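You operate a simulated robot arm through the tools that you are given. There is no shell and no other tool. Be economical: measure what you need, move in short steps, check, and stop when the job is done.

You are at the controls of a simulated robot arm. One attempt, no reset.

Task
Stack both fingers on the jig's pin and set its knob to 40.
Fine: copper below, tinned on top, long ends toward the knob; slide the keeper fork over them before you turn the knob.

It is judged by the outcome, as a careful person would: the job done as asked, and still so three seconds after it is handed in. It fails if anything else is knocked over, pushed out of place, dropped, spilled or broken.

Robot
A 7-joint arm with a two-finger parallel gripper, fixed in place. Base frame: the origin is at the foot of the arm, x ahead of it, y to its left, z up; the work surface is at about z = 0. Lengths are in mm, angles in degrees, forces in N, time in s.
With the tool pointing down near the work surface it reaches from about 220 to 580 mm from the base axis. Its first joint turns from -66.0 to 66.0 degrees. Payload 2.5 kg.
The TCP is the grasp point between the finger pads, 23 mm short of the fingertips. In the tool frame z runs along the fingers and y along their closing line. The gripper opens to 94 mm. The fingers are 38 mm wide and 10 mm thick; the gripper's body (54 by 96 mm) begins 39 mm behind the TCP.
Orientation is that of the tool frame in the base frame, as [roll, pitch, yaw] about the fixed x, y, z axes, in that order (R = Rz(yaw) Ry(pitch) Rx(roll)). With the fingers straight down and closing along the base's y, the tool's x points along the base's -x, its y along +y and its z along -z.

Tools
- The arm moves only by the tool send_rows. Its argument "motion" is a list of rows, each an object of numbers (a shift or turn left out is 0, a gripper value left out holds the last): "jaw": the gripper command, from -1 (shut) to 1 (fully open), values between in proportion; "dx", "dy", "dz": the shift along the tool's x, y, z in mm; "wx", "wy", "wz": the turn, a rotation vector about the tool's x, y, z in degrees. In form: [{"jaw": .., "dx": .., "dy": .., "dz": .., "wx": .., "wy": .., "wz": ..}, ...]. A call has 1 to 20 rows; each row shifts and turns the commanded pose from where the row before left it, along the tool's axes as they then stand. A row lasts 0.2 s, in which the tool goes at most 50 mm and 8.6 degrees; a call with a longer step from one row to the next is refused whole, and so is a gripper value outside its range. A pose out of reach is approached as far as the arm can. The call stops where the force on the tool passes 90 N (or 10 N more than at its start, if that is more) or the arm is blocked; 0.2 s more then pass. The fingers move at their own pace (about 108 mm/s each) and stop on an object; they squeeze with about 41 N. The grip force told is the motor's: it shows also when the fingers shut on nothing. Time passes only in rows, and 0.2 s behind the last, so rows that do not move let the fingers close. The reply holds the time, the measured pose of the TCP, the force on the tool along the base axes, the opening and the grip force, in the units named above and with some noise.
- Cameras (640 x 400 px; columns grow to the right, rows downward): "scene" is fixed at [118.4, -403.9, 524.4]; the picture's right is [0.92, -0.40, 0.00], its down [-0.25, -0.57, -0.79] and it looks along [0.31, 0.72, -0.62] (base axes); focal length 325 px, centre (320, 200). "wrist" rides on the gripper at [-39, 0, -44] in the tool frame; the picture's right is [0.00, -1.00, 0.00], its down [0.97, 0.00, -0.24] and it looks along [0.24, 0.00, 0.97] (tool axes); focal length 218 px, centre (320, 200). There is no depth. A picture from a camera that has moved, and an enlarged one, comes with that camera's place and axes in the base frame and with its lens. The place of the scene camera against the robot may be out by one fixed shift of up to 25 mm in any direction.
- get_image(camera): a new picture of that camera. The clock stands still meanwhile.
- zoom(camera, box): a new picture of the part [left, top, right, bottom] of that camera's present view, enlarged. The clock stands still meanwhile.
- finish_job(): hands the job in; it is judged then, once.

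Go step by step. Nothing tells you positions but the pictures and the camera data: compare them with the known pose of the tool, close in by small moves and look again before you grip or let go. The budget is 120 turns and 68 pictures, counting those below and the enlarged ones. Unless the task says otherwise, let go and move clear before handing in, and close with one line.

The tools are called after ">>>" by a JSON object that holds its "method" and its "body". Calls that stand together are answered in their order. send_rows: Moves the arm, as the interface text tells. Its arguments: {"type":"object","properties":{"motion":{"type":"array","items":{"type":"object","properties":{"jaw":{"type":"number"},"dx":{"type":"number"},"dy":{"type":"number"},"dz":{"type":"number"},"wx":{"type":"number"},"wy":{"type":"number"},"wz":{"type":"number"}}}}},"required":["motion"]} The other tools are called the same way: get_image (camera) takes a picture; zoom (camera, box) takes an enlarged picture of a part of a camera's view; finish_job () hands the job in.

At the start:

```text
time: 0.0
ee_pos: [325.5, 41.2, 309.2]
orientation: [-179.9, 0.1, -180.0]
ft_force: [-1.0, -0.7, 0.7]
width: 94.1
grip_force: 0.0
```

scene: 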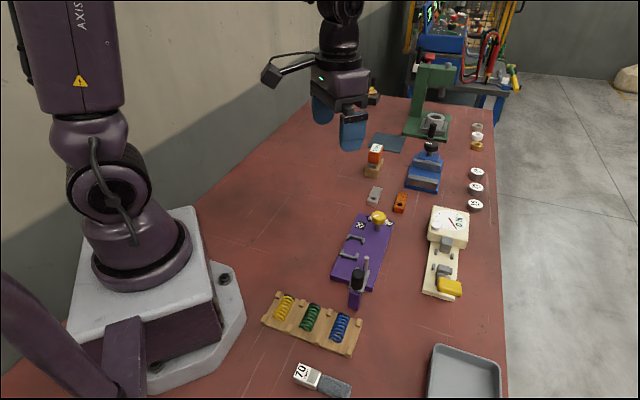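
wrist: 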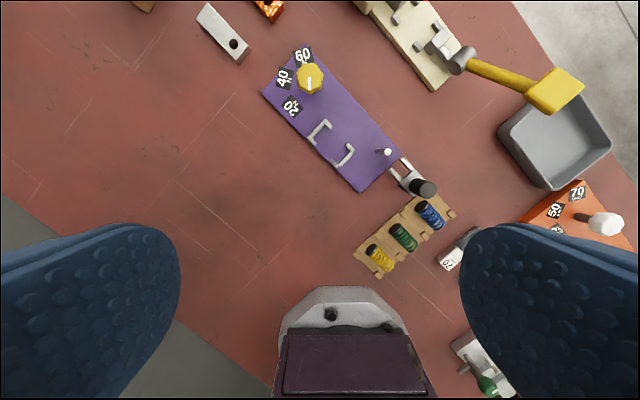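

I see a purple jig with a yellow knob (20/40/60), a pin, a keeper fork handle, and two fingers (grey tinned and copper) beyond it. I'll look closer first.

>>> {"method": "zoom", "body": {"camera": "scene", "box": [310, 170, 430, 320]}}

>>> {"method": "zoom", "body": {"camera": "wrist", "box": [180, 0, 460, 210]}}

```text
2.67 times, centred on (370, 245) of scene
camera zoom: at [118.4, -403.9, 524.4], right [0.92, -0.4, 0.0], down [-0.25, -0.57, -0.79], along [0.31, 0.72, -0.62], focal length 867 px, centre (187, 80)
```

zoom: 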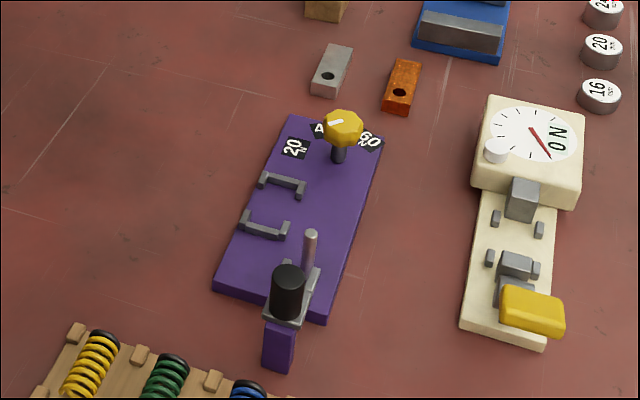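

```text
1.90 times, centred on (320, 105) of wrist
camera zoom: at [364.9, 41.0, 352.6], right [0.0, -1.0, 0.0], down [-0.97, 0.0, 0.24], along [-0.24, 0.0, -0.97], focal length 416 px, centre (320, 381)
```

zoom: 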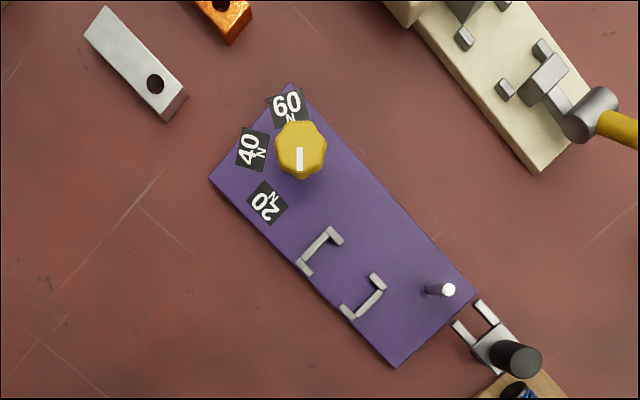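

The jig's long axis lies at about 45° in the base frame, with the pin near (355,-43) and the knob near (443,54). The fork sits on a rail at the pin end. I'll move over the fingers for a closer view.

>>> {"method": "send_rows", "body": {"motion": [{"dx": -24, "dy": 13, "dz": 15}, {"dx": -24, "dy": 13, "dz": 15}, {"dx": -24, "dy": 13, "dz": 15}, {"dx": -24, "dy": 13, "dz": 15}, {"dx": -24, "dy": 13, "dz": 15}, {"dx": -20, "dy": 13, "dz": 15}, {}]}}

>>> {"method": "get_image", "body": {"camera": "wrist"}}

```text
time: 1.6
ee_pos: [466.0, 122.0, 219.4]
orientation: [-180.0, 0.0, -179.9]
ft_force: [-0.5, 0.2, -0.2]
width: 94.2
grip_force: 0.0
```

```text
63 pictures are left
camera wrist: at [504.8, 120.6, 262.8], right [0.0, -1.0, 0.0], down [-0.97, 0.0, 0.24], along [-0.24, 0.0, -0.97], focal length 218 px, centre (320, 200)
```

wrist: 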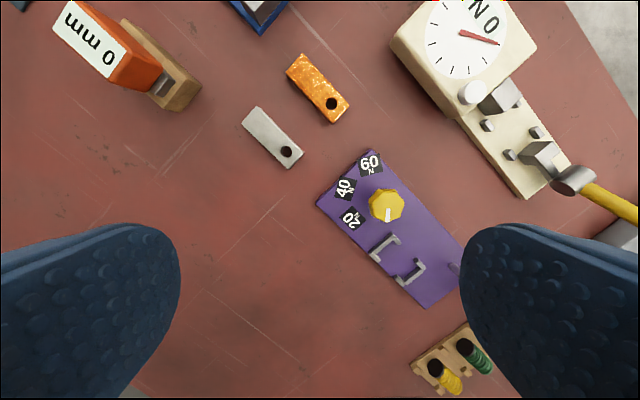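

Both fingers are in view now. I'll enlarge for measuring.

>>> {"method": "zoom", "body": {"camera": "wrist", "box": [230, 40, 370, 180]}}

>>> {"method": "zoom", "body": {"camera": "scene", "box": [340, 170, 430, 226]}}

>>> {"method": "zoom", "body": {"camera": "scene", "box": [330, 235, 400, 315]}}

```text
2.86 times, centred on (300, 110) of wrist
camera zoom: at [504.8, 120.6, 262.8], right [0.0, -1.0, 0.0], down [-0.97, 0.0, 0.24], along [-0.24, 0.0, -0.97], focal length 624 px, centre (377, 457)
```

zoom: 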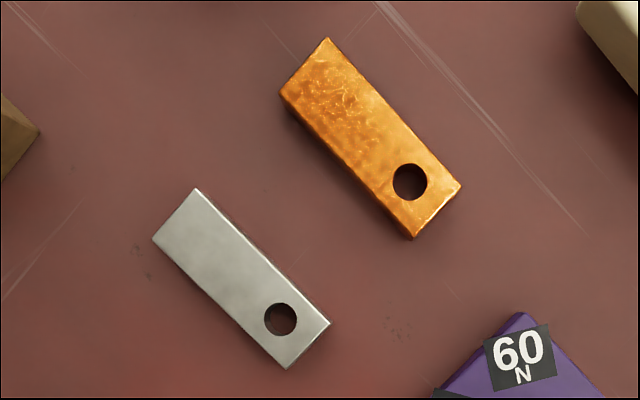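

```text
7.11 times, centred on (385, 198) of scene
camera zoom: at [118.4, -403.9, 524.4], right [0.92, -0.4, 0.0], down [-0.25, -0.57, -0.79], along [0.31, 0.72, -0.62], focal length 2312 px, centre (-142, 214)
```

zoom: 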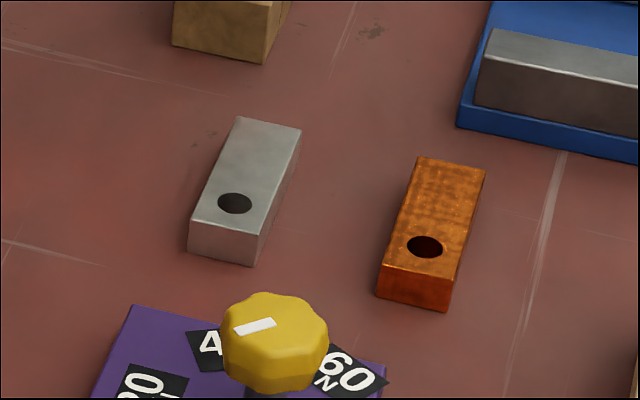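

```text
5.00 times, centred on (365, 275) of scene
camera zoom: at [118.4, -403.9, 524.4], right [0.92, -0.4, 0.0], down [-0.25, -0.57, -0.79], along [0.31, 0.72, -0.62], focal length 1626 px, centre (95, -175)
```

zoom: 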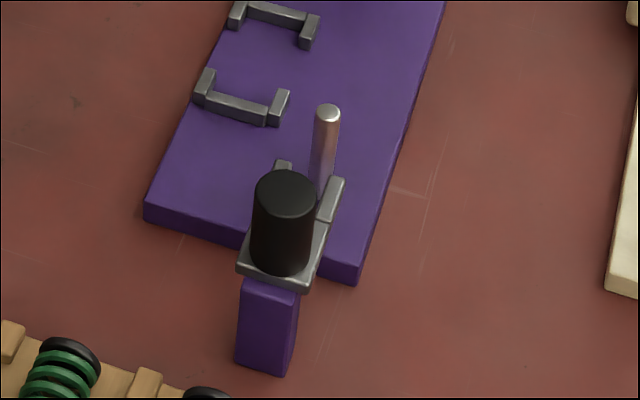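

Both fingers measure about 70×25×14 mm, lie at 45°, and already have their long ends pointing the jig's pin-to-knob way, so no re-orienting is needed. Next I'll look closely at the pin, fork and brackets.

>>> {"method": "send_rows", "body": {"motion": [{"dx": 19, "dy": -28, "dz": 9}, {"dx": 19, "dy": -28, "dz": 9}, {"dx": 19, "dy": -28, "dz": 9}, {"dx": 19, "dy": -28, "dz": 9}, {"dx": 19, "dy": -28, "dz": 9}, {"dx": 19, "dy": -25, "dz": 9}, {}]}}

>>> {"method": "get_image", "body": {"camera": "wrist"}}

```text
time: 3.2
ee_pos: [351.7, -45.1, 163.6]
orientation: [-179.9, -0.1, 180.0]
ft_force: [-0.2, -0.2, 0.3]
width: 94.2
grip_force: 0.0
```

```text
59 pictures are left
camera wrist: at [391.7, -46.6, 207.6], right [0.0, -1.0, 0.0], down [-0.97, 0.0, 0.24], along [-0.24, 0.0, -0.97], focal length 218 px, centre (320, 200)
```

wrist: 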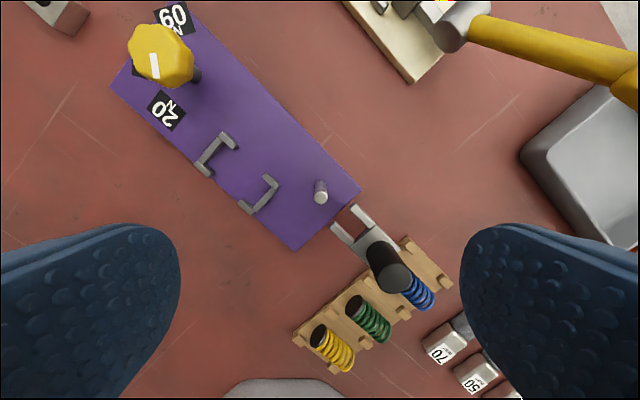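

>>> {"method": "zoom", "body": {"camera": "wrist", "box": [180, 120, 420, 300]}}

```text
2.22 times, centred on (300, 210) of wrist
camera zoom: at [391.7, -46.6, 207.6], right [0.0, -1.0, 0.0], down [-0.97, 0.0, 0.24], along [-0.24, 0.0, -0.97], focal length 485 px, centre (364, 178)
```

zoom: 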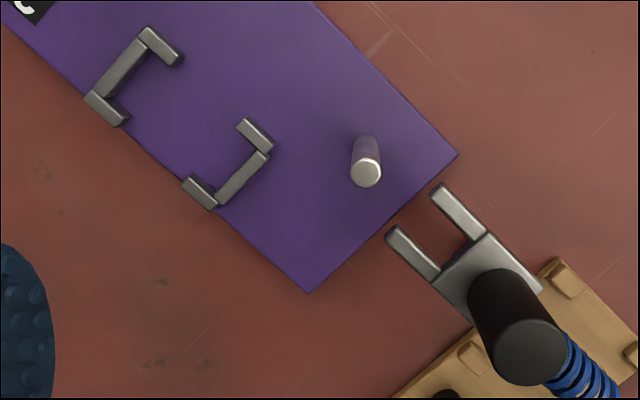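

The pin top is at about (356,-46,62) and the plate top at z≈17. The fork lies on the jig's axis with its tine tips about 23 mm short of the pin, at z≈50, and its handle about 67 mm from the pin. I'll check the gripper's shape before going in.

>>> {"method": "get_image", "body": {"camera": "scene"}}

>>> {"method": "zoom", "body": {"camera": "wrist", "box": [100, 0, 240, 140]}}

```text
57 pictures are left
```

scene: 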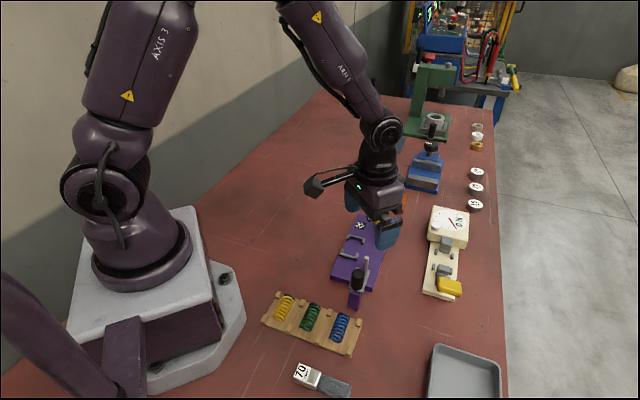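

```text
2.86 times, centred on (170, 70) of wrist
camera zoom: at [391.7, -46.6, 207.6], right [0.0, -1.0, 0.0], down [-0.97, 0.0, 0.24], along [-0.24, 0.0, -0.97], focal length 624 px, centre (749, 571)
```

zoom: 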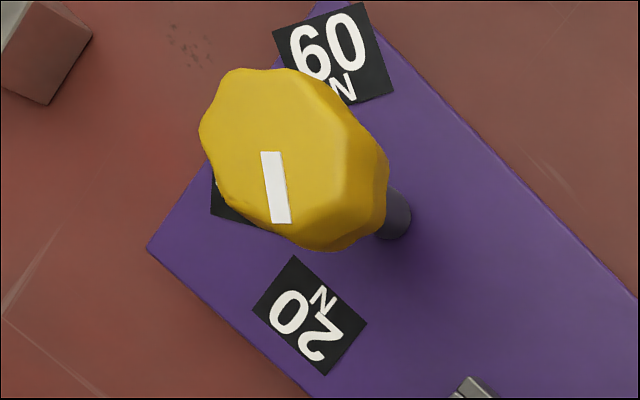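

The gripper's side arm is high enough to clear the fork handle. I'll turn the tool 45° so it closes across the fingers, narrow the jaws, and go above the copper finger.

>>> {"method": "send_rows", "body": {"motion": [{"wz": -7.5, "jaw": 0.1}, {"wz": -7.5}, {"wz": -7.5}, {"wz": -7.5}, {"wz": -7.5}, {"wz": -7.5}, {}, {"dx": -32.5, "dy": -3.7, "dz": 0}, {"dx": -32.5, "dy": -3.7}, {"dx": -32.5, "dy": -3.7}, {"dx": -32.5, "dy": -3.7}, {"dx": -32.5, "dy": -3.7}, {"dx": -32.5, "dy": -3.7}, {"dx": -32.5, "dy": -3.7}, {"dx": -32.5, "dy": -3.4}, {"dz": 25}, {"dz": 25}, {}]}}

>>> {"method": "get_image", "body": {"camera": "wrist"}}

```text
time: 7.0
ee_pos: [557.0, 118.5, 114.8]
orientation: [-179.9, 0.0, -135.0]
ft_force: [0.2, 1.2, -0.5]
width: 51.7
grip_force: 0.0
```

```text
55 pictures are left
camera wrist: at [584.5, 145.0, 158.6], right [0.71, -0.71, 0.0], down [-0.69, -0.69, 0.24], along [-0.17, -0.17, -0.97], focal length 218 px, centre (320, 200)
```

wrist: 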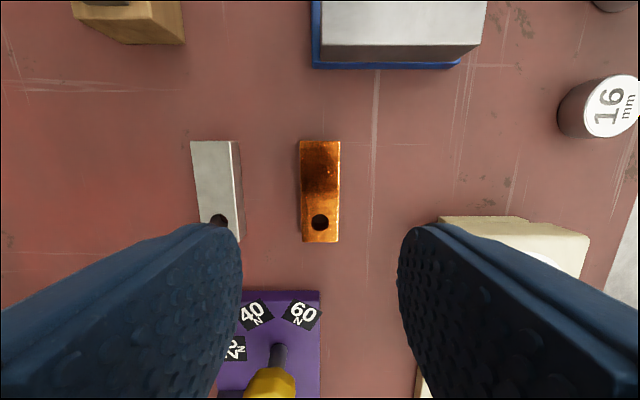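

The copper finger is centred between the jaws, with its hole about 13 mm from the TCP on the pin side. I'll go down and grip.

>>> {"method": "send_rows", "body": {"motion": [{"dz": 22}, {"dz": 22}, {"dz": 22}, {"dz": 12}, {"dz": 9}, {}, {"jaw": -1}, {}, {}, {}, {}]}}

>>> {"method": "get_image", "body": {"camera": "wrist"}}

```text
time: 9.4
ee_pos: [556.0, 119.8, 27.9]
orientation: [180.0, 0.0, -135.0]
ft_force: [-0.1, -0.1, 0.4]
width: 25.5
grip_force: 40.6
```

```text
54 pictures are left
camera wrist: at [583.8, 145.3, 70.8], right [0.71, -0.71, 0.0], down [-0.69, -0.69, 0.24], along [-0.17, -0.17, -0.97], focal length 218 px, centre (320, 200)
```

wrist: 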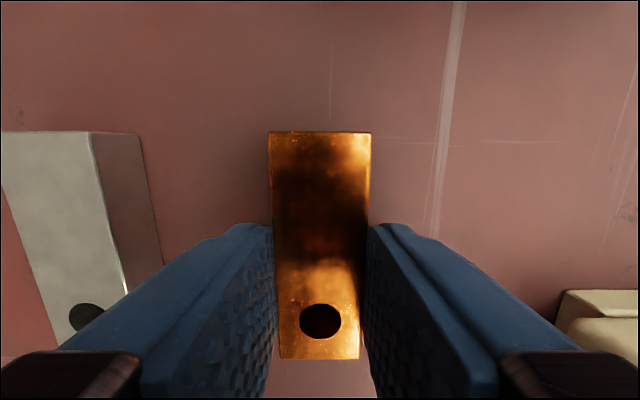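

Copper is gripped. I'll lift it, carry it past the pin toward the fork side, and stop where the pin shows beyond the finger, so I can measure the pin in the tool's own frame.

>>> {"method": "send_rows", "body": {"motion": [{"dz": -30}, {"dz": -30}, {"dz": -30}, {"dz": -30}, {"dx": 33.4, "dy": 2.54}, {"dx": 33.4, "dy": 2.54}, {"dx": 33.4, "dy": 2.54}, {"dx": 33.4, "dy": 2.54}, {"dx": 33.4, "dy": 2.54}, {"dx": 33.4, "dy": 2.54}, {"dx": 33.4, "dy": 2.54}, {"dx": 33.4, "dy": 2.54}, {"dx": 33.4, "dy": 2.54}, {"dx": 33.4, "dy": 2.54}, {}, {}]}}

>>> {"method": "get_image", "body": {"camera": "wrist"}}

>>> {"method": "zoom", "body": {"camera": "wrist", "box": [240, 0, 400, 140]}}

```text
time: 12.8
ee_pos: [304.6, -99.6, 147.7]
orientation: [180.0, 0.1, -134.9]
ft_force: [-0.6, 0.2, -2.1]
width: 25.7
grip_force: 41.1
```

```text
53 pictures are left
camera wrist: at [332.2, -72.6, 191.5], right [0.71, -0.71, 0.0], down [-0.69, -0.69, 0.24], along [-0.17, -0.17, -0.97], focal length 218 px, centre (320, 200)
```

wrist: 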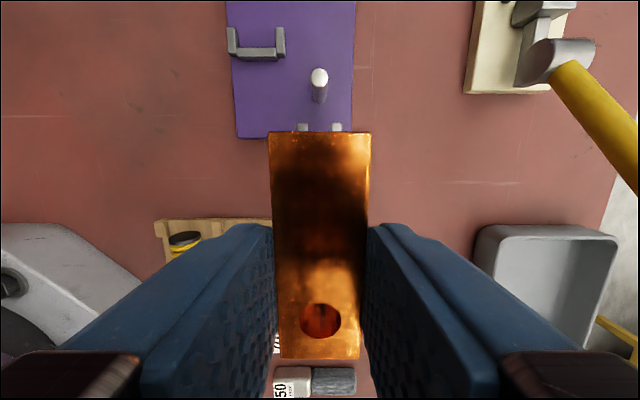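

```text
2.86 times, centred on (320, 70) of wrist
camera zoom: at [332.2, -72.6, 191.5], right [0.71, -0.71, 0.0], down [-0.69, -0.69, 0.24], along [-0.17, -0.17, -0.97], focal length 624 px, centre (320, 571)
```

zoom: 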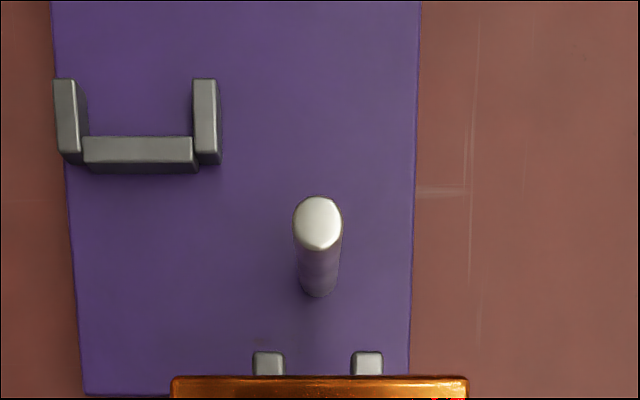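

The pin's column lines up with the finger to within about 0.4 mm. One more view after a small shift will triangulate its distance along the axis.

>>> {"method": "send_rows", "body": {"motion": [{"dx": 20}, {}, {}]}}

>>> {"method": "zoom", "body": {"camera": "wrist", "box": [240, 0, 400, 140]}}

>>> {"method": "zoom", "body": {"camera": "wrist", "box": [240, 250, 400, 390]}}

```text
time: 13.6
ee_pos: [290.2, -114.1, 148.0]
orientation: [-179.9, 0.0, -135.0]
ft_force: [-0.7, 0.1, -2.1]
width: 25.6
grip_force: 41.5
```

```text
2.86 times, centred on (320, 70) of wrist
camera zoom: at [317.6, -87.0, 191.4], right [0.71, -0.71, 0.0], down [-0.69, -0.69, 0.24], along [-0.17, -0.17, -0.97], focal length 624 px, centre (320, 571)
```

zoom: 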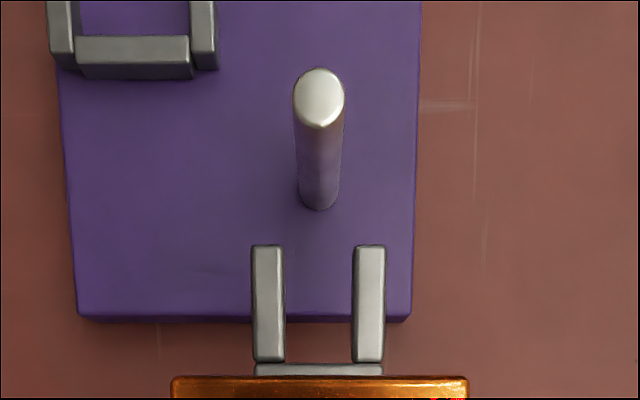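

```text
2.86 times, centred on (320, 320) of wrist
camera zoom: at [317.6, -87.0, 191.4], right [0.71, -0.71, 0.0], down [-0.69, -0.69, 0.24], along [-0.17, -0.17, -0.97], focal length 624 px, centre (320, -143)
```

zoom: 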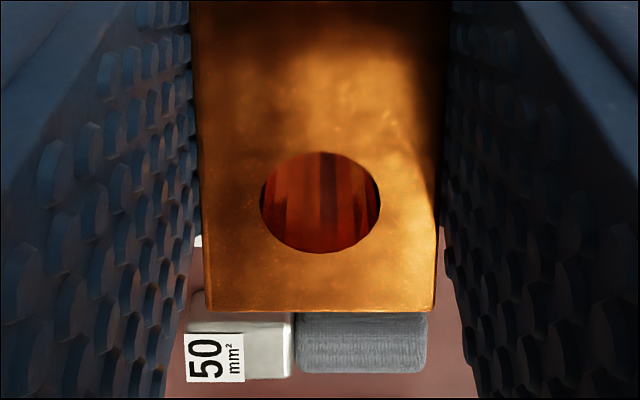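

Triangulation puts the pin top at z≈64, with 106.1 mm to travel back along the axis. I'll move the hole over the pin, come down just above it, and look through the hole.

>>> {"method": "send_rows", "body": {"motion": [{"dx": -35, "dy": 0.1}, {"dx": -35, "dy": 0.1}, {"dx": -36.1, "dy": 0.1}, {}, {"dz": 25}, {"dz": 20}, {}, {}]}}

>>> {"method": "zoom", "body": {"camera": "wrist", "box": [240, 250, 400, 390]}}

>>> {"method": "zoom", "body": {"camera": "scene", "box": [330, 190, 430, 290]}}

```text
time: 15.4
ee_pos: [364.9, -38.1, 104.0]
orientation: [180.0, 0.0, -135.0]
ft_force: [0.5, -0.6, -1.9]
width: 25.7
grip_force: 41.0
```

```text
2.86 times, centred on (320, 320) of wrist
camera zoom: at [392.1, -11.8, 146.8], right [0.71, -0.71, 0.0], down [-0.69, -0.69, 0.24], along [-0.17, -0.17, -0.97], focal length 624 px, centre (320, -143)
```

zoom: 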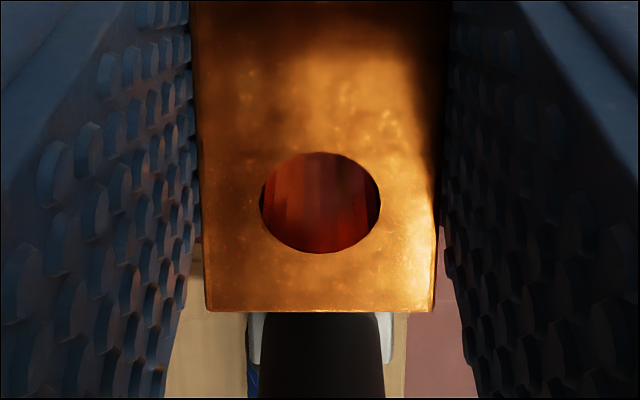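

```text
4.00 times, centred on (380, 240) of scene
camera zoom: at [118.4, -403.9, 524.4], right [0.92, -0.4, 0.0], down [-0.25, -0.57, -0.79], along [0.31, 0.72, -0.62], focal length 1301 px, centre (80, 40)
```

zoom: 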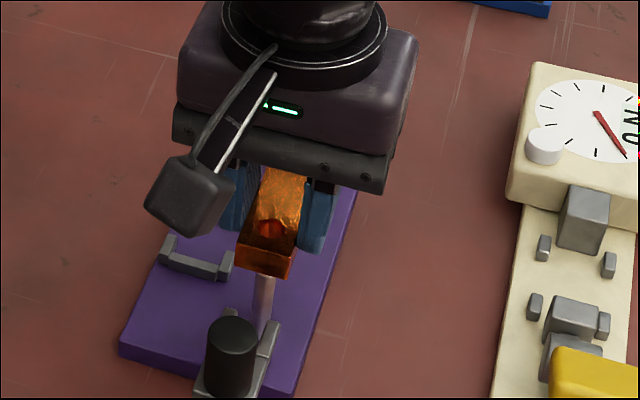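

Pin and hole look lined up from the scene side. I'll lower in small steps and watch the force.

>>> {"method": "send_rows", "body": {"motion": [{"dz": 8}, {"dz": 6}, {"dz": 4}, {"dz": 4}, {}]}}

>>> {"method": "zoom", "body": {"camera": "wrist", "box": [240, 250, 400, 390]}}

```text
time: 16.6
ee_pos: [365.3, -39.2, 83.5]
orientation: [-179.6, 0.3, -134.8]
ft_force: [-9.4, 5.5, 56.6]
width: 25.6
grip_force: 41.0
```

```text
2.86 times, centred on (320, 320) of wrist
camera zoom: at [392.6, -12.3, 127.2], right [0.71, -0.71, 0.01], down [-0.69, -0.69, 0.24], along [-0.16, -0.17, -0.97], focal length 624 px, centre (320, -143)
```

zoom: 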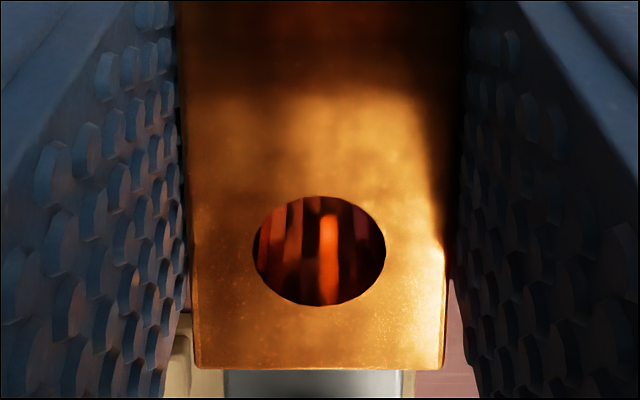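

The finger touched the pin's top instead of going over it, and slipped up a few mm in the grip. I'll back off and re-measure.

>>> {"method": "send_rows", "body": {"motion": [{"dz": -8}, {"dz": -16}, {"dz": -20}, {"dz": -20}, {}]}}

>>> {"method": "get_image", "body": {"camera": "wrist"}}

>>> {"method": "zoom", "body": {"camera": "scene", "box": [330, 170, 430, 290]}}

```text
time: 17.8
ee_pos: [363.6, -39.5, 144.7]
orientation: [180.0, 0.0, -135.0]
ft_force: [-0.9, -0.4, -2.2]
width: 25.7
grip_force: 41.6
```

```text
46 pictures are left
camera wrist: at [390.8, -13.0, 187.5], right [0.71, -0.71, 0.0], down [-0.69, -0.69, 0.24], along [-0.17, -0.17, -0.97], focal length 218 px, centre (320, 200)
```

wrist: 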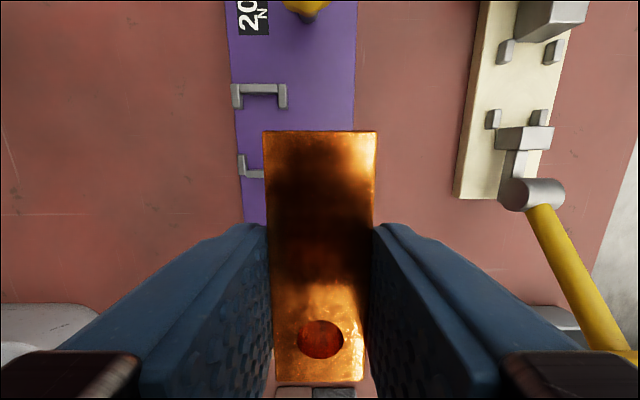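

```text
3.33 times, centred on (380, 230) of scene
camera zoom: at [118.4, -403.9, 524.4], right [0.92, -0.4, 0.0], down [-0.25, -0.57, -0.79], along [0.31, 0.72, -0.62], focal length 1084 px, centre (120, 100)
```

zoom: 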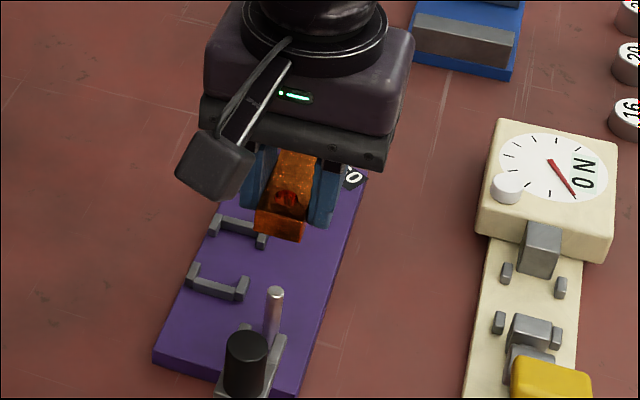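

The finger rose about 6 mm in the grip but its hole hasn't shifted along the axis. I'll come down to just above the pin and use a strong scene zoom to find the offset.

>>> {"method": "send_rows", "body": {"motion": [{"dz": 20}, {"dz": 20}, {"dz": 12}, {}, {}]}}

>>> {"method": "zoom", "body": {"camera": "scene", "box": [370, 220, 420, 270]}}

>>> {"method": "zoom", "body": {"camera": "wrist", "box": [280, 310, 360, 390]}}

```text
time: 19.0
ee_pos: [363.7, -39.6, 93.3]
orientation: [180.0, 0.1, -135.1]
ft_force: [0.3, 0.1, -1.7]
width: 25.7
grip_force: 40.5
```

```text
8.00 times, centred on (395, 245) of scene
camera zoom: at [118.4, -403.9, 524.4], right [0.92, -0.4, 0.0], down [-0.25, -0.57, -0.79], along [0.31, 0.72, -0.62], focal length 2601 px, centre (-280, -160)
```

zoom: 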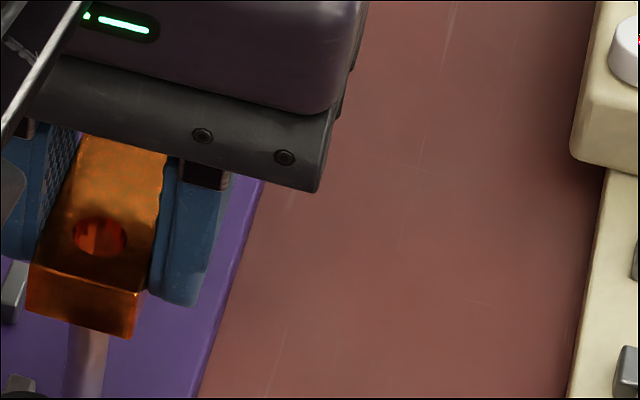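

```text
5.00 times, centred on (320, 350) of wrist
camera zoom: at [391.0, -13.3, 136.0], right [0.71, -0.71, 0.0], down [-0.69, -0.69, 0.24], along [-0.17, -0.17, -0.97], focal length 1091 px, centre (320, -550)
```

zoom: 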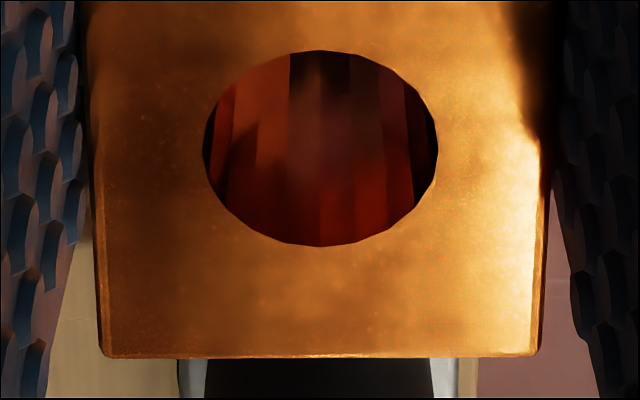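

Lateral alignment looks good, so the error must be along the axis. I'll raise a little so the pin top and hole are both visible, and compare them directly.

>>> {"method": "send_rows", "body": {"motion": [{"dz": -25}, {}, {}]}}

>>> {"method": "zoom", "body": {"camera": "scene", "box": [334, 225, 406, 270]}}

```text
time: 19.8
ee_pos: [362.6, -39.1, 117.0]
orientation: [179.9, 0.0, -134.9]
ft_force: [0.0, 0.2, -1.9]
width: 25.6
grip_force: 40.9
```

```text
8.89 times, centred on (370, 248) of scene
camera zoom: at [118.4, -403.9, 524.4], right [0.92, -0.4, 0.0], down [-0.25, -0.57, -0.79], along [0.31, 0.72, -0.62], focal length 2890 px, centre (-124, -222)
```

zoom: 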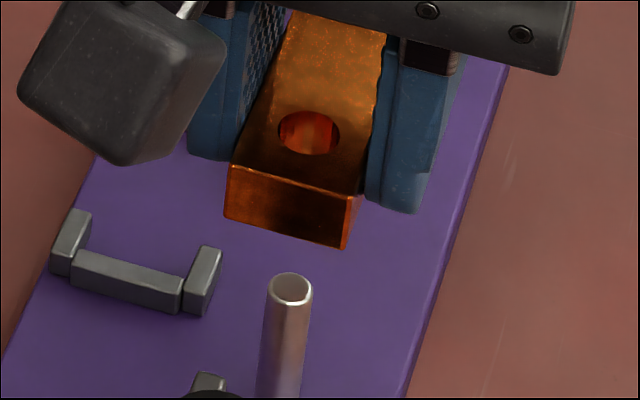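

From the scene view the hole sits about 3 mm too far toward the fork and is laterally centred. I'll correct by 3 mm along the axis and try again gently.

>>> {"method": "send_rows", "body": {"motion": [{"dx": -3}, {"dz": 15}, {"dz": 15}, {}, {"dz": 2}, {"dz": 2}, {"dz": 2}, {"dz": 1}, {}]}}

```text
time: 21.8
ee_pos: [364.5, -37.8, 80.5]
orientation: [179.9, 0.0, -135.1]
ft_force: [0.2, -0.5, -2.1]
width: 25.8
grip_force: 40.8
```

No contact at the height where it stuck before, so the pin is in the hole. I'll keep lowering to just above the plate.

>>> {"method": "send_rows", "body": {"motion": [{"dz": 8}, {"dz": 7}, {"dz": 6}, {"dz": 5}, {"dz": 4}, {"dz": 3}, {}]}}

>>> {"method": "get_image", "body": {"camera": "wrist"}}

>>> {"method": "zoom", "body": {"camera": "scene", "box": [334, 225, 406, 290]}}

```text
time: 23.4
ee_pos: [365.8, -36.2, 48.1]
orientation: [-179.9, -0.1, -135.0]
ft_force: [-0.3, 0.5, -2.2]
width: 25.9
grip_force: 40.9
```

```text
41 pictures are left
camera wrist: at [393.5, -10.5, 91.6], right [0.71, -0.71, 0.0], down [-0.69, -0.69, 0.24], along [-0.17, -0.17, -0.97], focal length 218 px, centre (320, 200)
```

wrist: 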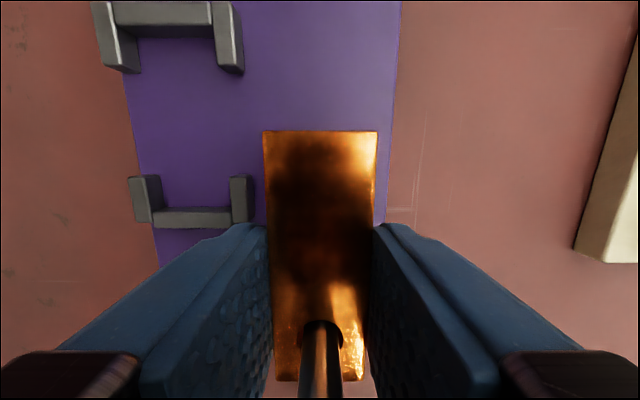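

```text
6.15 times, centred on (370, 258) of scene
camera zoom: at [118.4, -403.9, 524.4], right [0.92, -0.4, 0.0], down [-0.25, -0.57, -0.79], along [0.31, 0.72, -0.62], focal length 2001 px, centre (12, -154)
```

zoom: 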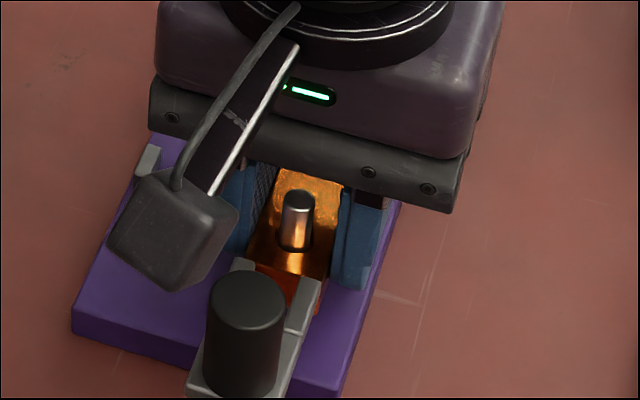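

The pin stands through the copper's hole. I'll go down 3 mm more, then ease the jaws open slightly so the finger settles on the plate without touching the bracket.

>>> {"method": "send_rows", "body": {"motion": [{"dz": 2}, {"dz": 1}, {}, {"jaw": -0.42}, {}, {}, {}]}}

>>> {"method": "get_image", "body": {"camera": "wrist"}}

```text
time: 25.0
ee_pos: [365.5, -35.2, 46.0]
orientation: [-180.0, -0.1, -135.0]
ft_force: [-0.4, 0.2, -0.6]
width: 27.4
grip_force: 0.1
```

```text
39 pictures are left
camera wrist: at [393.5, -10.1, 88.9], right [0.71, -0.71, 0.0], down [-0.69, -0.69, 0.24], along [-0.17, -0.17, -0.97], focal length 218 px, centre (320, 200)
```

wrist: 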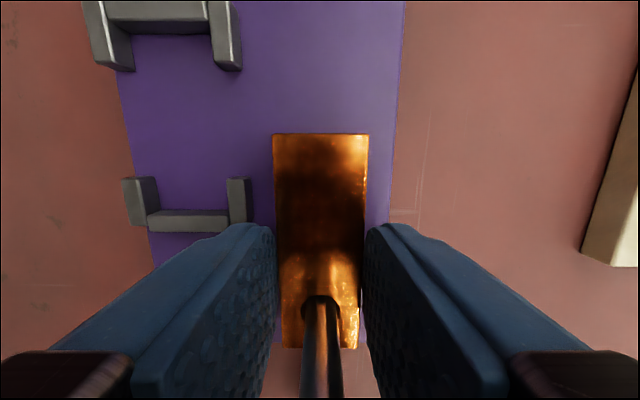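

Copper lies flat on the plate over the pin, long end toward the knob. I'll rise straight up and go above the tinned finger.

>>> {"method": "send_rows", "body": {"motion": [{"dz": -10}, {"dz": -22}, {"dz": -23}, {"dz": -23}, {"dz": -23, "jaw": 0.1}, {"dx": -30.6, "dy": 5.6}, {"dx": -30.6, "dy": 5.6}, {"dx": -30.6, "dy": 5.6}, {"dx": -30.6, "dy": 5.6}, {"dx": -30.6, "dy": 5.6}, {"dx": -30.6, "dy": 5.6}, {"dx": -30.6, "dy": 5.6}, {"dx": -30.5, "dy": 5.5}, {}, {"dz": 20}, {"dz": 20}, {}]}}

>>> {"method": "get_image", "body": {"camera": "wrist"}}

```text
time: 28.6
ee_pos: [505.3, 166.3, 107.5]
orientation: [179.9, -0.1, -135.1]
ft_force: [-0.4, -0.5, 0.6]
width: 51.6
grip_force: 0.1
```

```text
38 pictures are left
camera wrist: at [534.0, 193.3, 150.7], right [0.71, -0.71, 0.0], down [-0.69, -0.69, 0.24], along [-0.17, -0.17, -0.97], focal length 218 px, centre (320, 200)
```

wrist: 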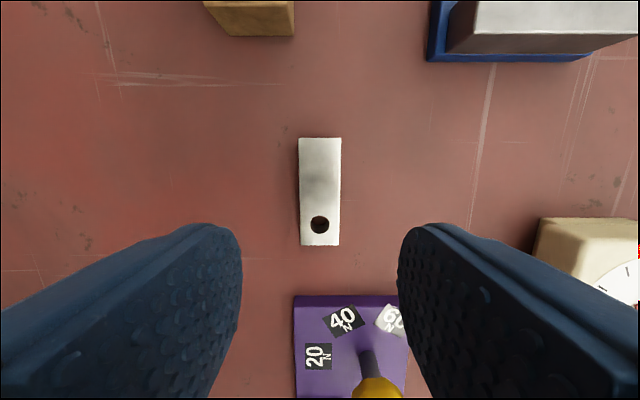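

The tinned finger is centred the same way the copper was. I'll descend and grip it the same way.

>>> {"method": "send_rows", "body": {"motion": [{"dz": 22}, {"dz": 22}, {"dz": 20}, {"dz": 10}, {"dz": 4}, {}, {"jaw": -1}, {}, {}, {}, {}]}}

>>> {"method": "zoom", "body": {"camera": "wrist", "box": [240, 250, 400, 390]}}

```text
time: 31.0
ee_pos: [505.9, 167.7, 28.6]
orientation: [-179.9, 0.0, -135.0]
ft_force: [-0.4, -0.1, 0.7]
width: 25.8
grip_force: 40.9
```

```text
2.86 times, centred on (320, 320) of wrist
camera zoom: at [533.4, 194.0, 71.5], right [0.71, -0.71, 0.0], down [-0.69, -0.69, 0.24], along [-0.17, -0.17, -0.97], focal length 624 px, centre (320, -143)
```

zoom: 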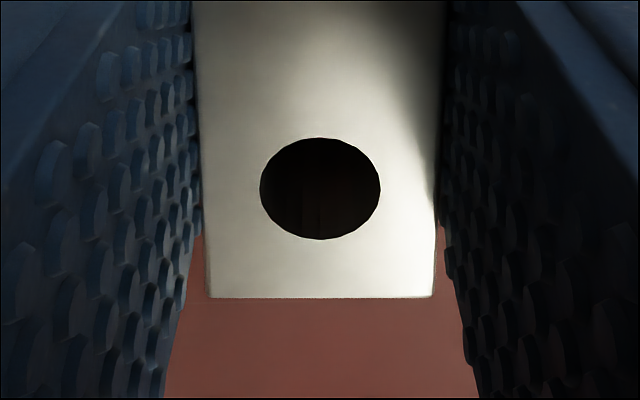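

Tinned is gripped, with its hole about 1.3 mm nearer the TCP than the copper's was, and I'll allow for that. I'll lift, carry it over the pin, and check with the scene zoom.

>>> {"method": "send_rows", "body": {"motion": [{"dz": -30}, {"dz": -30}, {"dz": -30}, {"dz": -30}, {"dx": 30.75, "dy": -5.6}, {"dx": 30.75, "dy": -5.6}, {"dx": 30.75, "dy": -5.6}, {"dx": 30.75, "dy": -5.6}, {"dx": 30.75, "dy": -5.6}, {"dx": 30.75, "dy": -5.6}, {"dx": 30.75, "dy": -5.6}, {"dx": 30.75, "dy": -5.5}, {}, {"dz": 20}, {"dz": 10}, {}, {}]}}

>>> {"method": "zoom", "body": {"camera": "scene", "box": [334, 225, 406, 270]}}

```text
time: 34.6
ee_pos: [363.3, -37.3, 116.1]
orientation: [179.9, 0.0, -135.1]
ft_force: [0.4, -0.7, -1.4]
width: 25.9
grip_force: 41.1
```

```text
8.89 times, centred on (370, 248) of scene
camera zoom: at [118.4, -403.9, 524.4], right [0.92, -0.4, 0.0], down [-0.25, -0.57, -0.79], along [0.31, 0.72, -0.62], focal length 2890 px, centre (-124, -222)
```

zoom: 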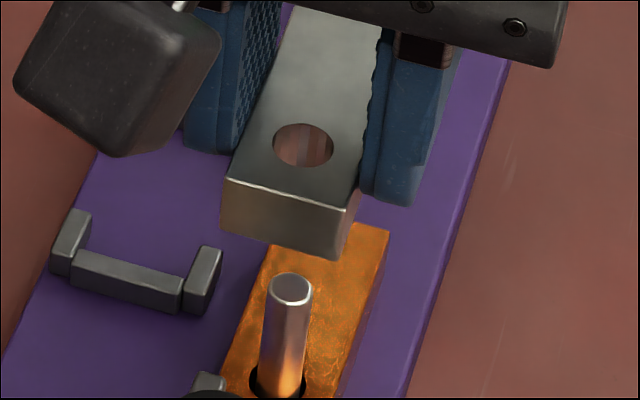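

Compared with the pin, the hole is about 1.4 mm off laterally and 0.6 mm along. I'll correct both and lower gently onto the pin.

>>> {"method": "send_rows", "body": {"motion": [{"dx": 0.5, "dy": -1.3}, {"dz": 12}, {"dz": 12}, {}, {"dz": 2}, {"dz": 2}, {"dz": 2}, {"dz": 1}, {}]}}

```text
time: 36.6
ee_pos: [364.9, -38.8, 87.3]
orientation: [-180.0, 0.0, -135.0]
ft_force: [0.3, 0.4, -2.0]
width: 25.9
grip_force: 41.2
```

No contact at pin height, so it's on. I'll lower it to rest just on top of the copper.

>>> {"method": "send_rows", "body": {"motion": [{"dz": 8}, {"dz": 8}, {"dz": 6}, {"dz": 2}, {"dz": 1}, {}]}}

>>> {"method": "zoom", "body": {"camera": "scene", "box": [334, 225, 406, 290]}}

```text
time: 38.0
ee_pos: [365.9, -38.0, 64.0]
orientation: [179.9, 0.0, -134.9]
ft_force: [-1.1, -0.6, -2.8]
width: 25.6
grip_force: 40.5
```

```text
6.15 times, centred on (370, 258) of scene
camera zoom: at [118.4, -403.9, 524.4], right [0.92, -0.4, 0.0], down [-0.25, -0.57, -0.79], along [0.31, 0.72, -0.62], focal length 2001 px, centre (12, -154)
```

zoom: 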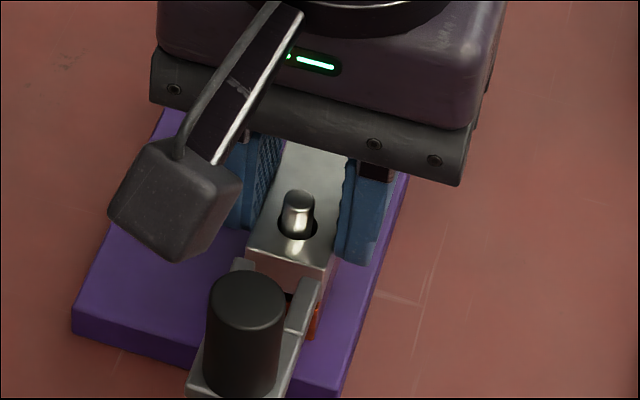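

It's about 2–3 mm above the copper. I'll lower it that bit and let go.

>>> {"method": "send_rows", "body": {"motion": [{"dz": 1}, {"dz": 1}, {"dz": 0.7}, {}, {"jaw": -0.4}, {}, {}, {"dz": -15}, {"dz": -25}, {"dz": -25}, {"dz": -25}, {}]}}

>>> {"method": "zoom", "body": {"camera": "scene", "box": [334, 225, 406, 300]}}

>>> {"method": "get_image", "body": {"camera": "wrist"}}

```text
time: 40.6
ee_pos: [363.5, -40.7, 149.7]
orientation: [-180.0, 0.1, -135.0]
ft_force: [-0.3, 0.9, 1.3]
width: 28.2
grip_force: 0.0
```

```text
5.33 times, centred on (370, 262) of scene
camera zoom: at [118.4, -403.9, 524.4], right [0.92, -0.4, 0.0], down [-0.25, -0.57, -0.79], along [0.31, 0.72, -0.62], focal length 1734 px, centre (53, -133)
```

zoom: 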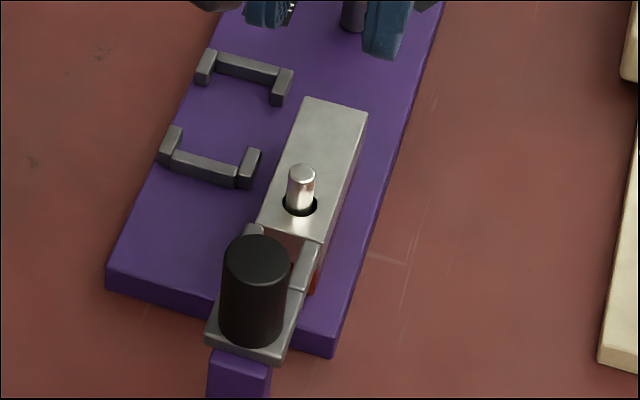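

```text
33 pictures are left
camera wrist: at [391.4, -13.7, 194.2], right [0.71, -0.71, 0.0], down [-0.69, -0.69, 0.24], along [-0.17, -0.17, -0.97], focal length 218 px, centre (320, 200)
```

wrist: 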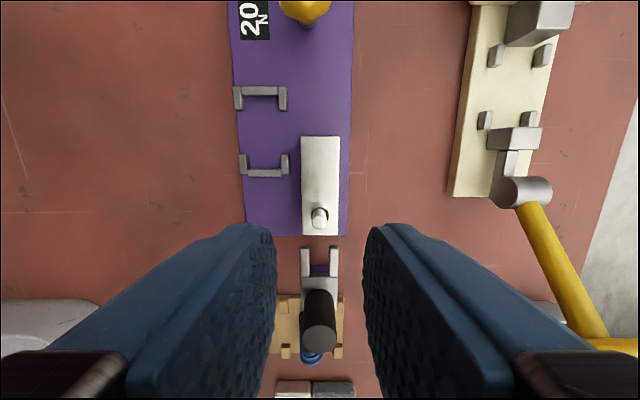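

Both fingers are stacked flat on the pin. Now the fork: its plate's top is at z≈57 and its bottom looks just above the stack. I'll move over the handle with the jaws open and check.

>>> {"method": "send_rows", "body": {"motion": [{"dx": 26, "jaw": 0.1}, {"dx": 26}, {"dx": 27}, {"dz": 15}, {"dz": 10}, {}]}}

>>> {"method": "get_image", "body": {"camera": "wrist"}}

>>> {"method": "zoom", "body": {"camera": "scene", "box": [310, 225, 406, 325]}}

```text
time: 42.0
ee_pos: [308.7, -95.5, 124.1]
orientation: [180.0, 0.0, -135.1]
ft_force: [-0.4, 0.1, 0.0]
width: 51.8
grip_force: 0.1
```

```text
32 pictures are left
camera wrist: at [336.3, -69.4, 168.9], right [0.71, -0.71, 0.0], down [-0.69, -0.69, 0.24], along [-0.17, -0.17, -0.97], focal length 218 px, centre (320, 200)
```

wrist: 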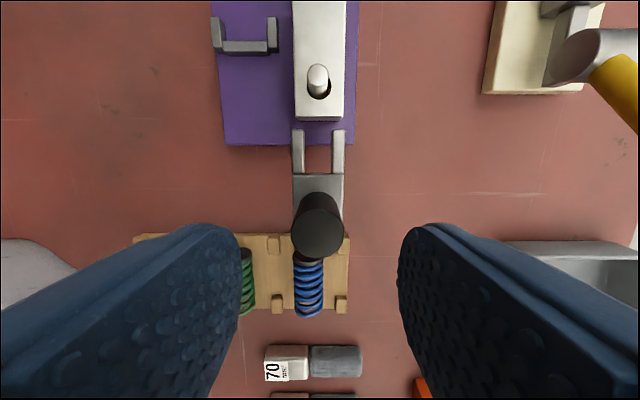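

```text
4.00 times, centred on (358, 275) of scene
camera zoom: at [118.4, -403.9, 524.4], right [0.92, -0.4, 0.0], down [-0.25, -0.57, -0.79], along [0.31, 0.72, -0.62], focal length 1301 px, centre (168, -100)
```

zoom: 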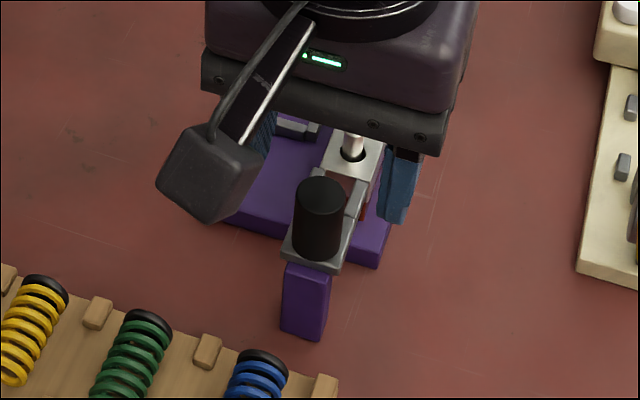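

The handle is about 5 mm nearer the pin than I aimed and 0.6 mm off laterally, so I'll correct that. The slot root is about 42 mm from the pin, so a slide of about 32 mm seats the fork. I'll go down on the handle and grip it.

>>> {"method": "send_rows", "body": {"motion": [{"dx": -5.5, "dy": 0.6}, {"dz": 15}, {"dz": 15}, {"dz": 9}, {}, {"jaw": -1}, {}, {}, {}]}}

>>> {"method": "zoom", "body": {"camera": "scene", "box": [310, 225, 406, 325]}}

>>> {"method": "get_image", "body": {"camera": "wrist"}}

```text
time: 44.0
ee_pos: [310.8, -92.7, 85.8]
orientation: [179.9, -0.1, -135.0]
ft_force: [-3.9, 4.9, 1.8]
width: 21.4
grip_force: 44.8
```

```text
4.00 times, centred on (358, 275) of scene
camera zoom: at [118.4, -403.9, 524.4], right [0.92, -0.4, 0.0], down [-0.25, -0.57, -0.79], along [0.31, 0.72, -0.62], focal length 1301 px, centre (168, -100)
```

zoom: 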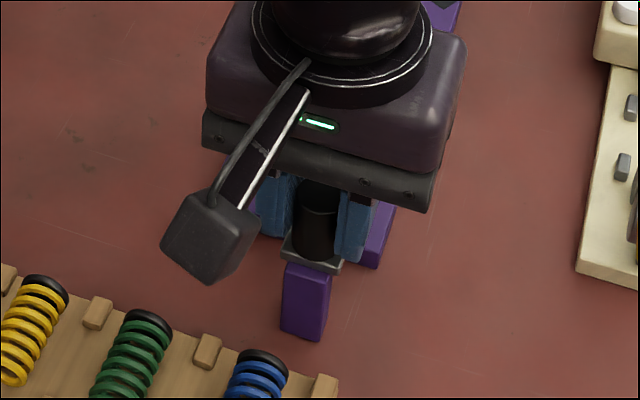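

```text
29 pictures are left
camera wrist: at [339.7, -64.6, 128.7], right [0.71, -0.71, 0.0], down [-0.69, -0.69, 0.24], along [-0.17, -0.17, -0.97], focal length 218 px, centre (320, 200)
```

wrist: 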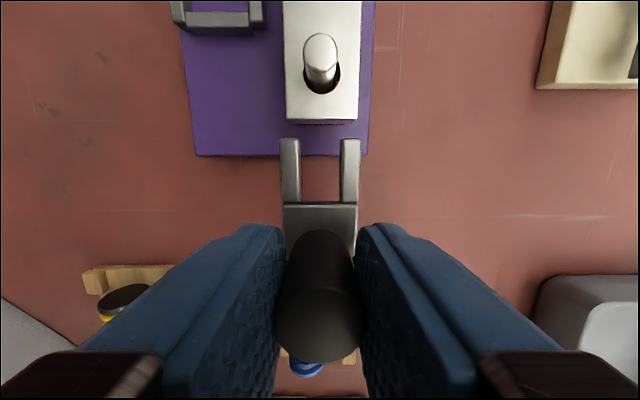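

The handle is gripped. I'll slide slowly toward the pin while watching the force.

>>> {"method": "send_rows", "body": {"motion": [{"dx": -3, "dy": 0.2}, {"dx": -3}, {"dx": -3}, {"dx": -3}, {}]}}

>>> {"method": "get_image", "body": {"camera": "wrist"}}

```text
time: 45.2
ee_pos: [320.5, -82.7, 85.9]
orientation: [180.0, 0.0, -135.0]
ft_force: [4.7, -5.0, -22.5]
width: 21.7
grip_force: 45.1
```

```text
28 pictures are left
camera wrist: at [348.2, -56.0, 128.8], right [0.71, -0.71, 0.0], down [-0.69, -0.69, 0.24], along [-0.17, -0.17, -0.97], focal length 218 px, centre (320, 200)
```

wrist: 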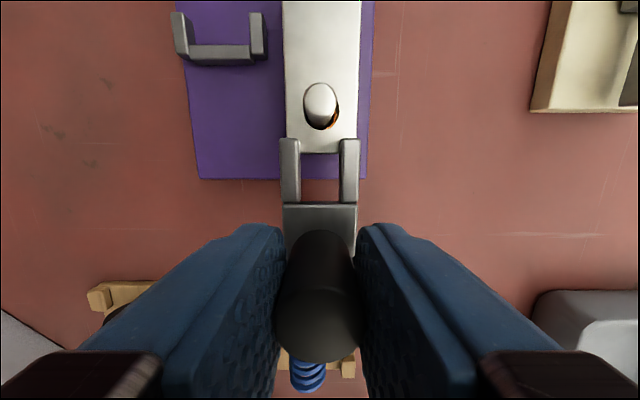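

The tines are gliding over the fingers' short end without pushing them. I'll carry on to about 32 mm in total.

>>> {"method": "send_rows", "body": {"motion": [{"dx": -3, "dy": -0.2, "dz": 0.3}, {"dx": -3}, {"dx": -3}, {"dx": -3}, {"dx": -3}, {"dx": -3}, {"dx": -2}, {}]}}

>>> {"method": "get_image", "body": {"camera": "wrist"}}

```text
time: 47.0
ee_pos: [334.9, -67.9, 85.8]
orientation: [-180.0, 0.0, -134.9]
ft_force: [0.7, -0.7, -17.6]
width: 21.7
grip_force: 44.9
```

```text
27 pictures are left
camera wrist: at [362.6, -41.6, 128.8], right [0.71, -0.71, 0.0], down [-0.69, -0.69, 0.24], along [-0.17, -0.17, -0.97], focal length 218 px, centre (320, 200)
```

wrist: 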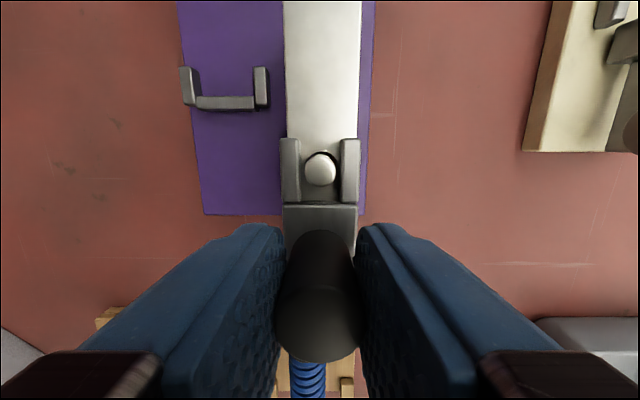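

The pin is now inside the slot with the tines past it. I'll go 4 mm further for a fuller seat, then release and look.

>>> {"method": "send_rows", "body": {"motion": [{"dx": -2}, {"dx": -2}, {}, {"jaw": -0.3}, {}, {}, {}]}}

>>> {"method": "get_image", "body": {"camera": "wrist"}}

>>> {"method": "zoom", "body": {"camera": "scene", "box": [310, 225, 406, 325]}}

```text
time: 48.6
ee_pos: [337.7, -64.9, 85.1]
orientation: [180.0, -0.1, -134.9]
ft_force: [-0.1, 0.4, -0.2]
width: 32.9
grip_force: 0.0
```

```text
26 pictures are left
camera wrist: at [365.6, -38.8, 129.1], right [0.71, -0.71, 0.0], down [-0.69, -0.69, 0.24], along [-0.17, -0.17, -0.97], focal length 218 px, centre (320, 200)
```

wrist: 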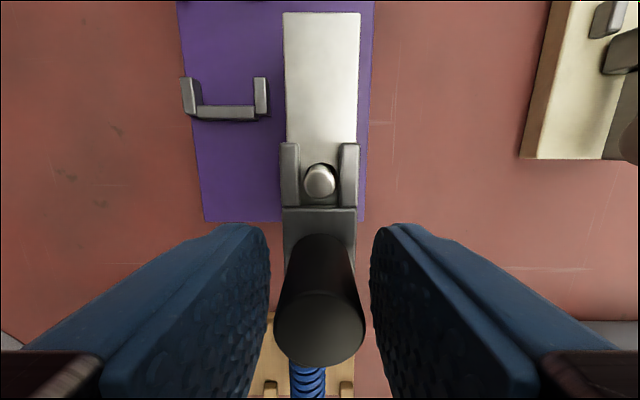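

```text
4.00 times, centred on (358, 275) of scene
camera zoom: at [118.4, -403.9, 524.4], right [0.92, -0.4, 0.0], down [-0.25, -0.57, -0.79], along [0.31, 0.72, -0.62], focal length 1301 px, centre (168, -100)
```

zoom: 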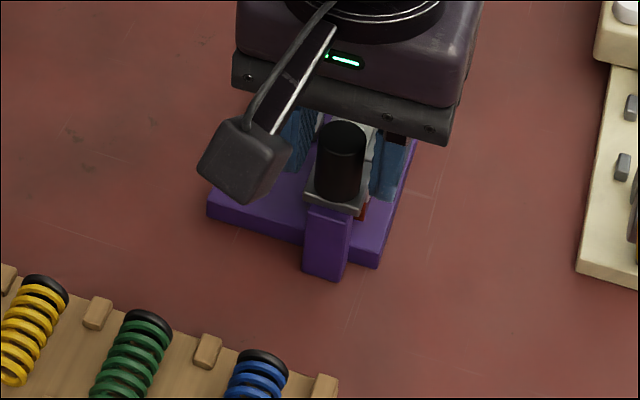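

The fork's purple foot slides with it, so the fork stands on its own and now sits over the stack with its foot at the plate's end. I'll rise clear and check.

>>> {"method": "send_rows", "body": {"motion": [{"dz": -10}, {"dz": -20}, {"dz": -20}, {"dz": -15}, {}]}}

>>> {"method": "zoom", "body": {"camera": "scene", "box": [320, 215, 410, 295]}}

>>> {"method": "get_image", "body": {"camera": "wrist"}}

```text
time: 49.8
ee_pos: [338.8, -66.1, 150.3]
orientation: [-180.0, 0.0, -135.0]
ft_force: [-0.4, 0.0, -0.9]
width: 32.9
grip_force: 0.2
```

```text
5.00 times, centred on (365, 255) of scene
camera zoom: at [118.4, -403.9, 524.4], right [0.92, -0.4, 0.0], down [-0.25, -0.57, -0.79], along [0.31, 0.72, -0.62], focal length 1626 px, centre (95, -75)
```

zoom: 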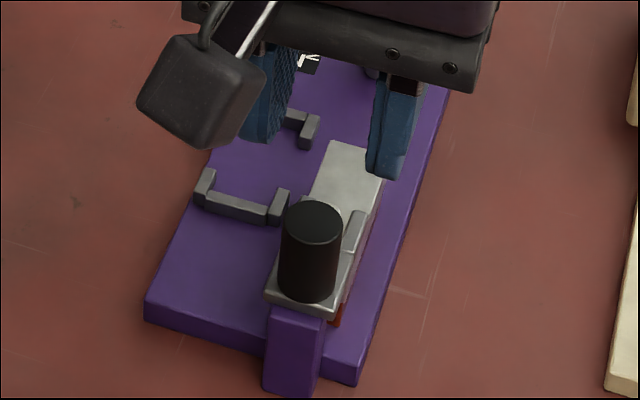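

```text
23 pictures are left
camera wrist: at [366.0, -39.0, 193.3], right [0.71, -0.71, 0.0], down [-0.69, -0.69, 0.24], along [-0.17, -0.17, -0.97], focal length 218 px, centre (320, 200)
```

wrist: 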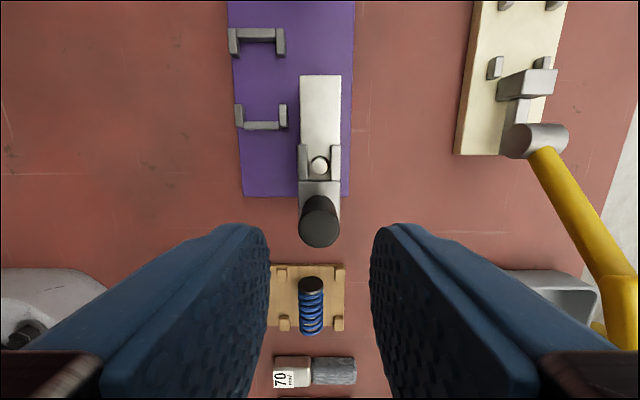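

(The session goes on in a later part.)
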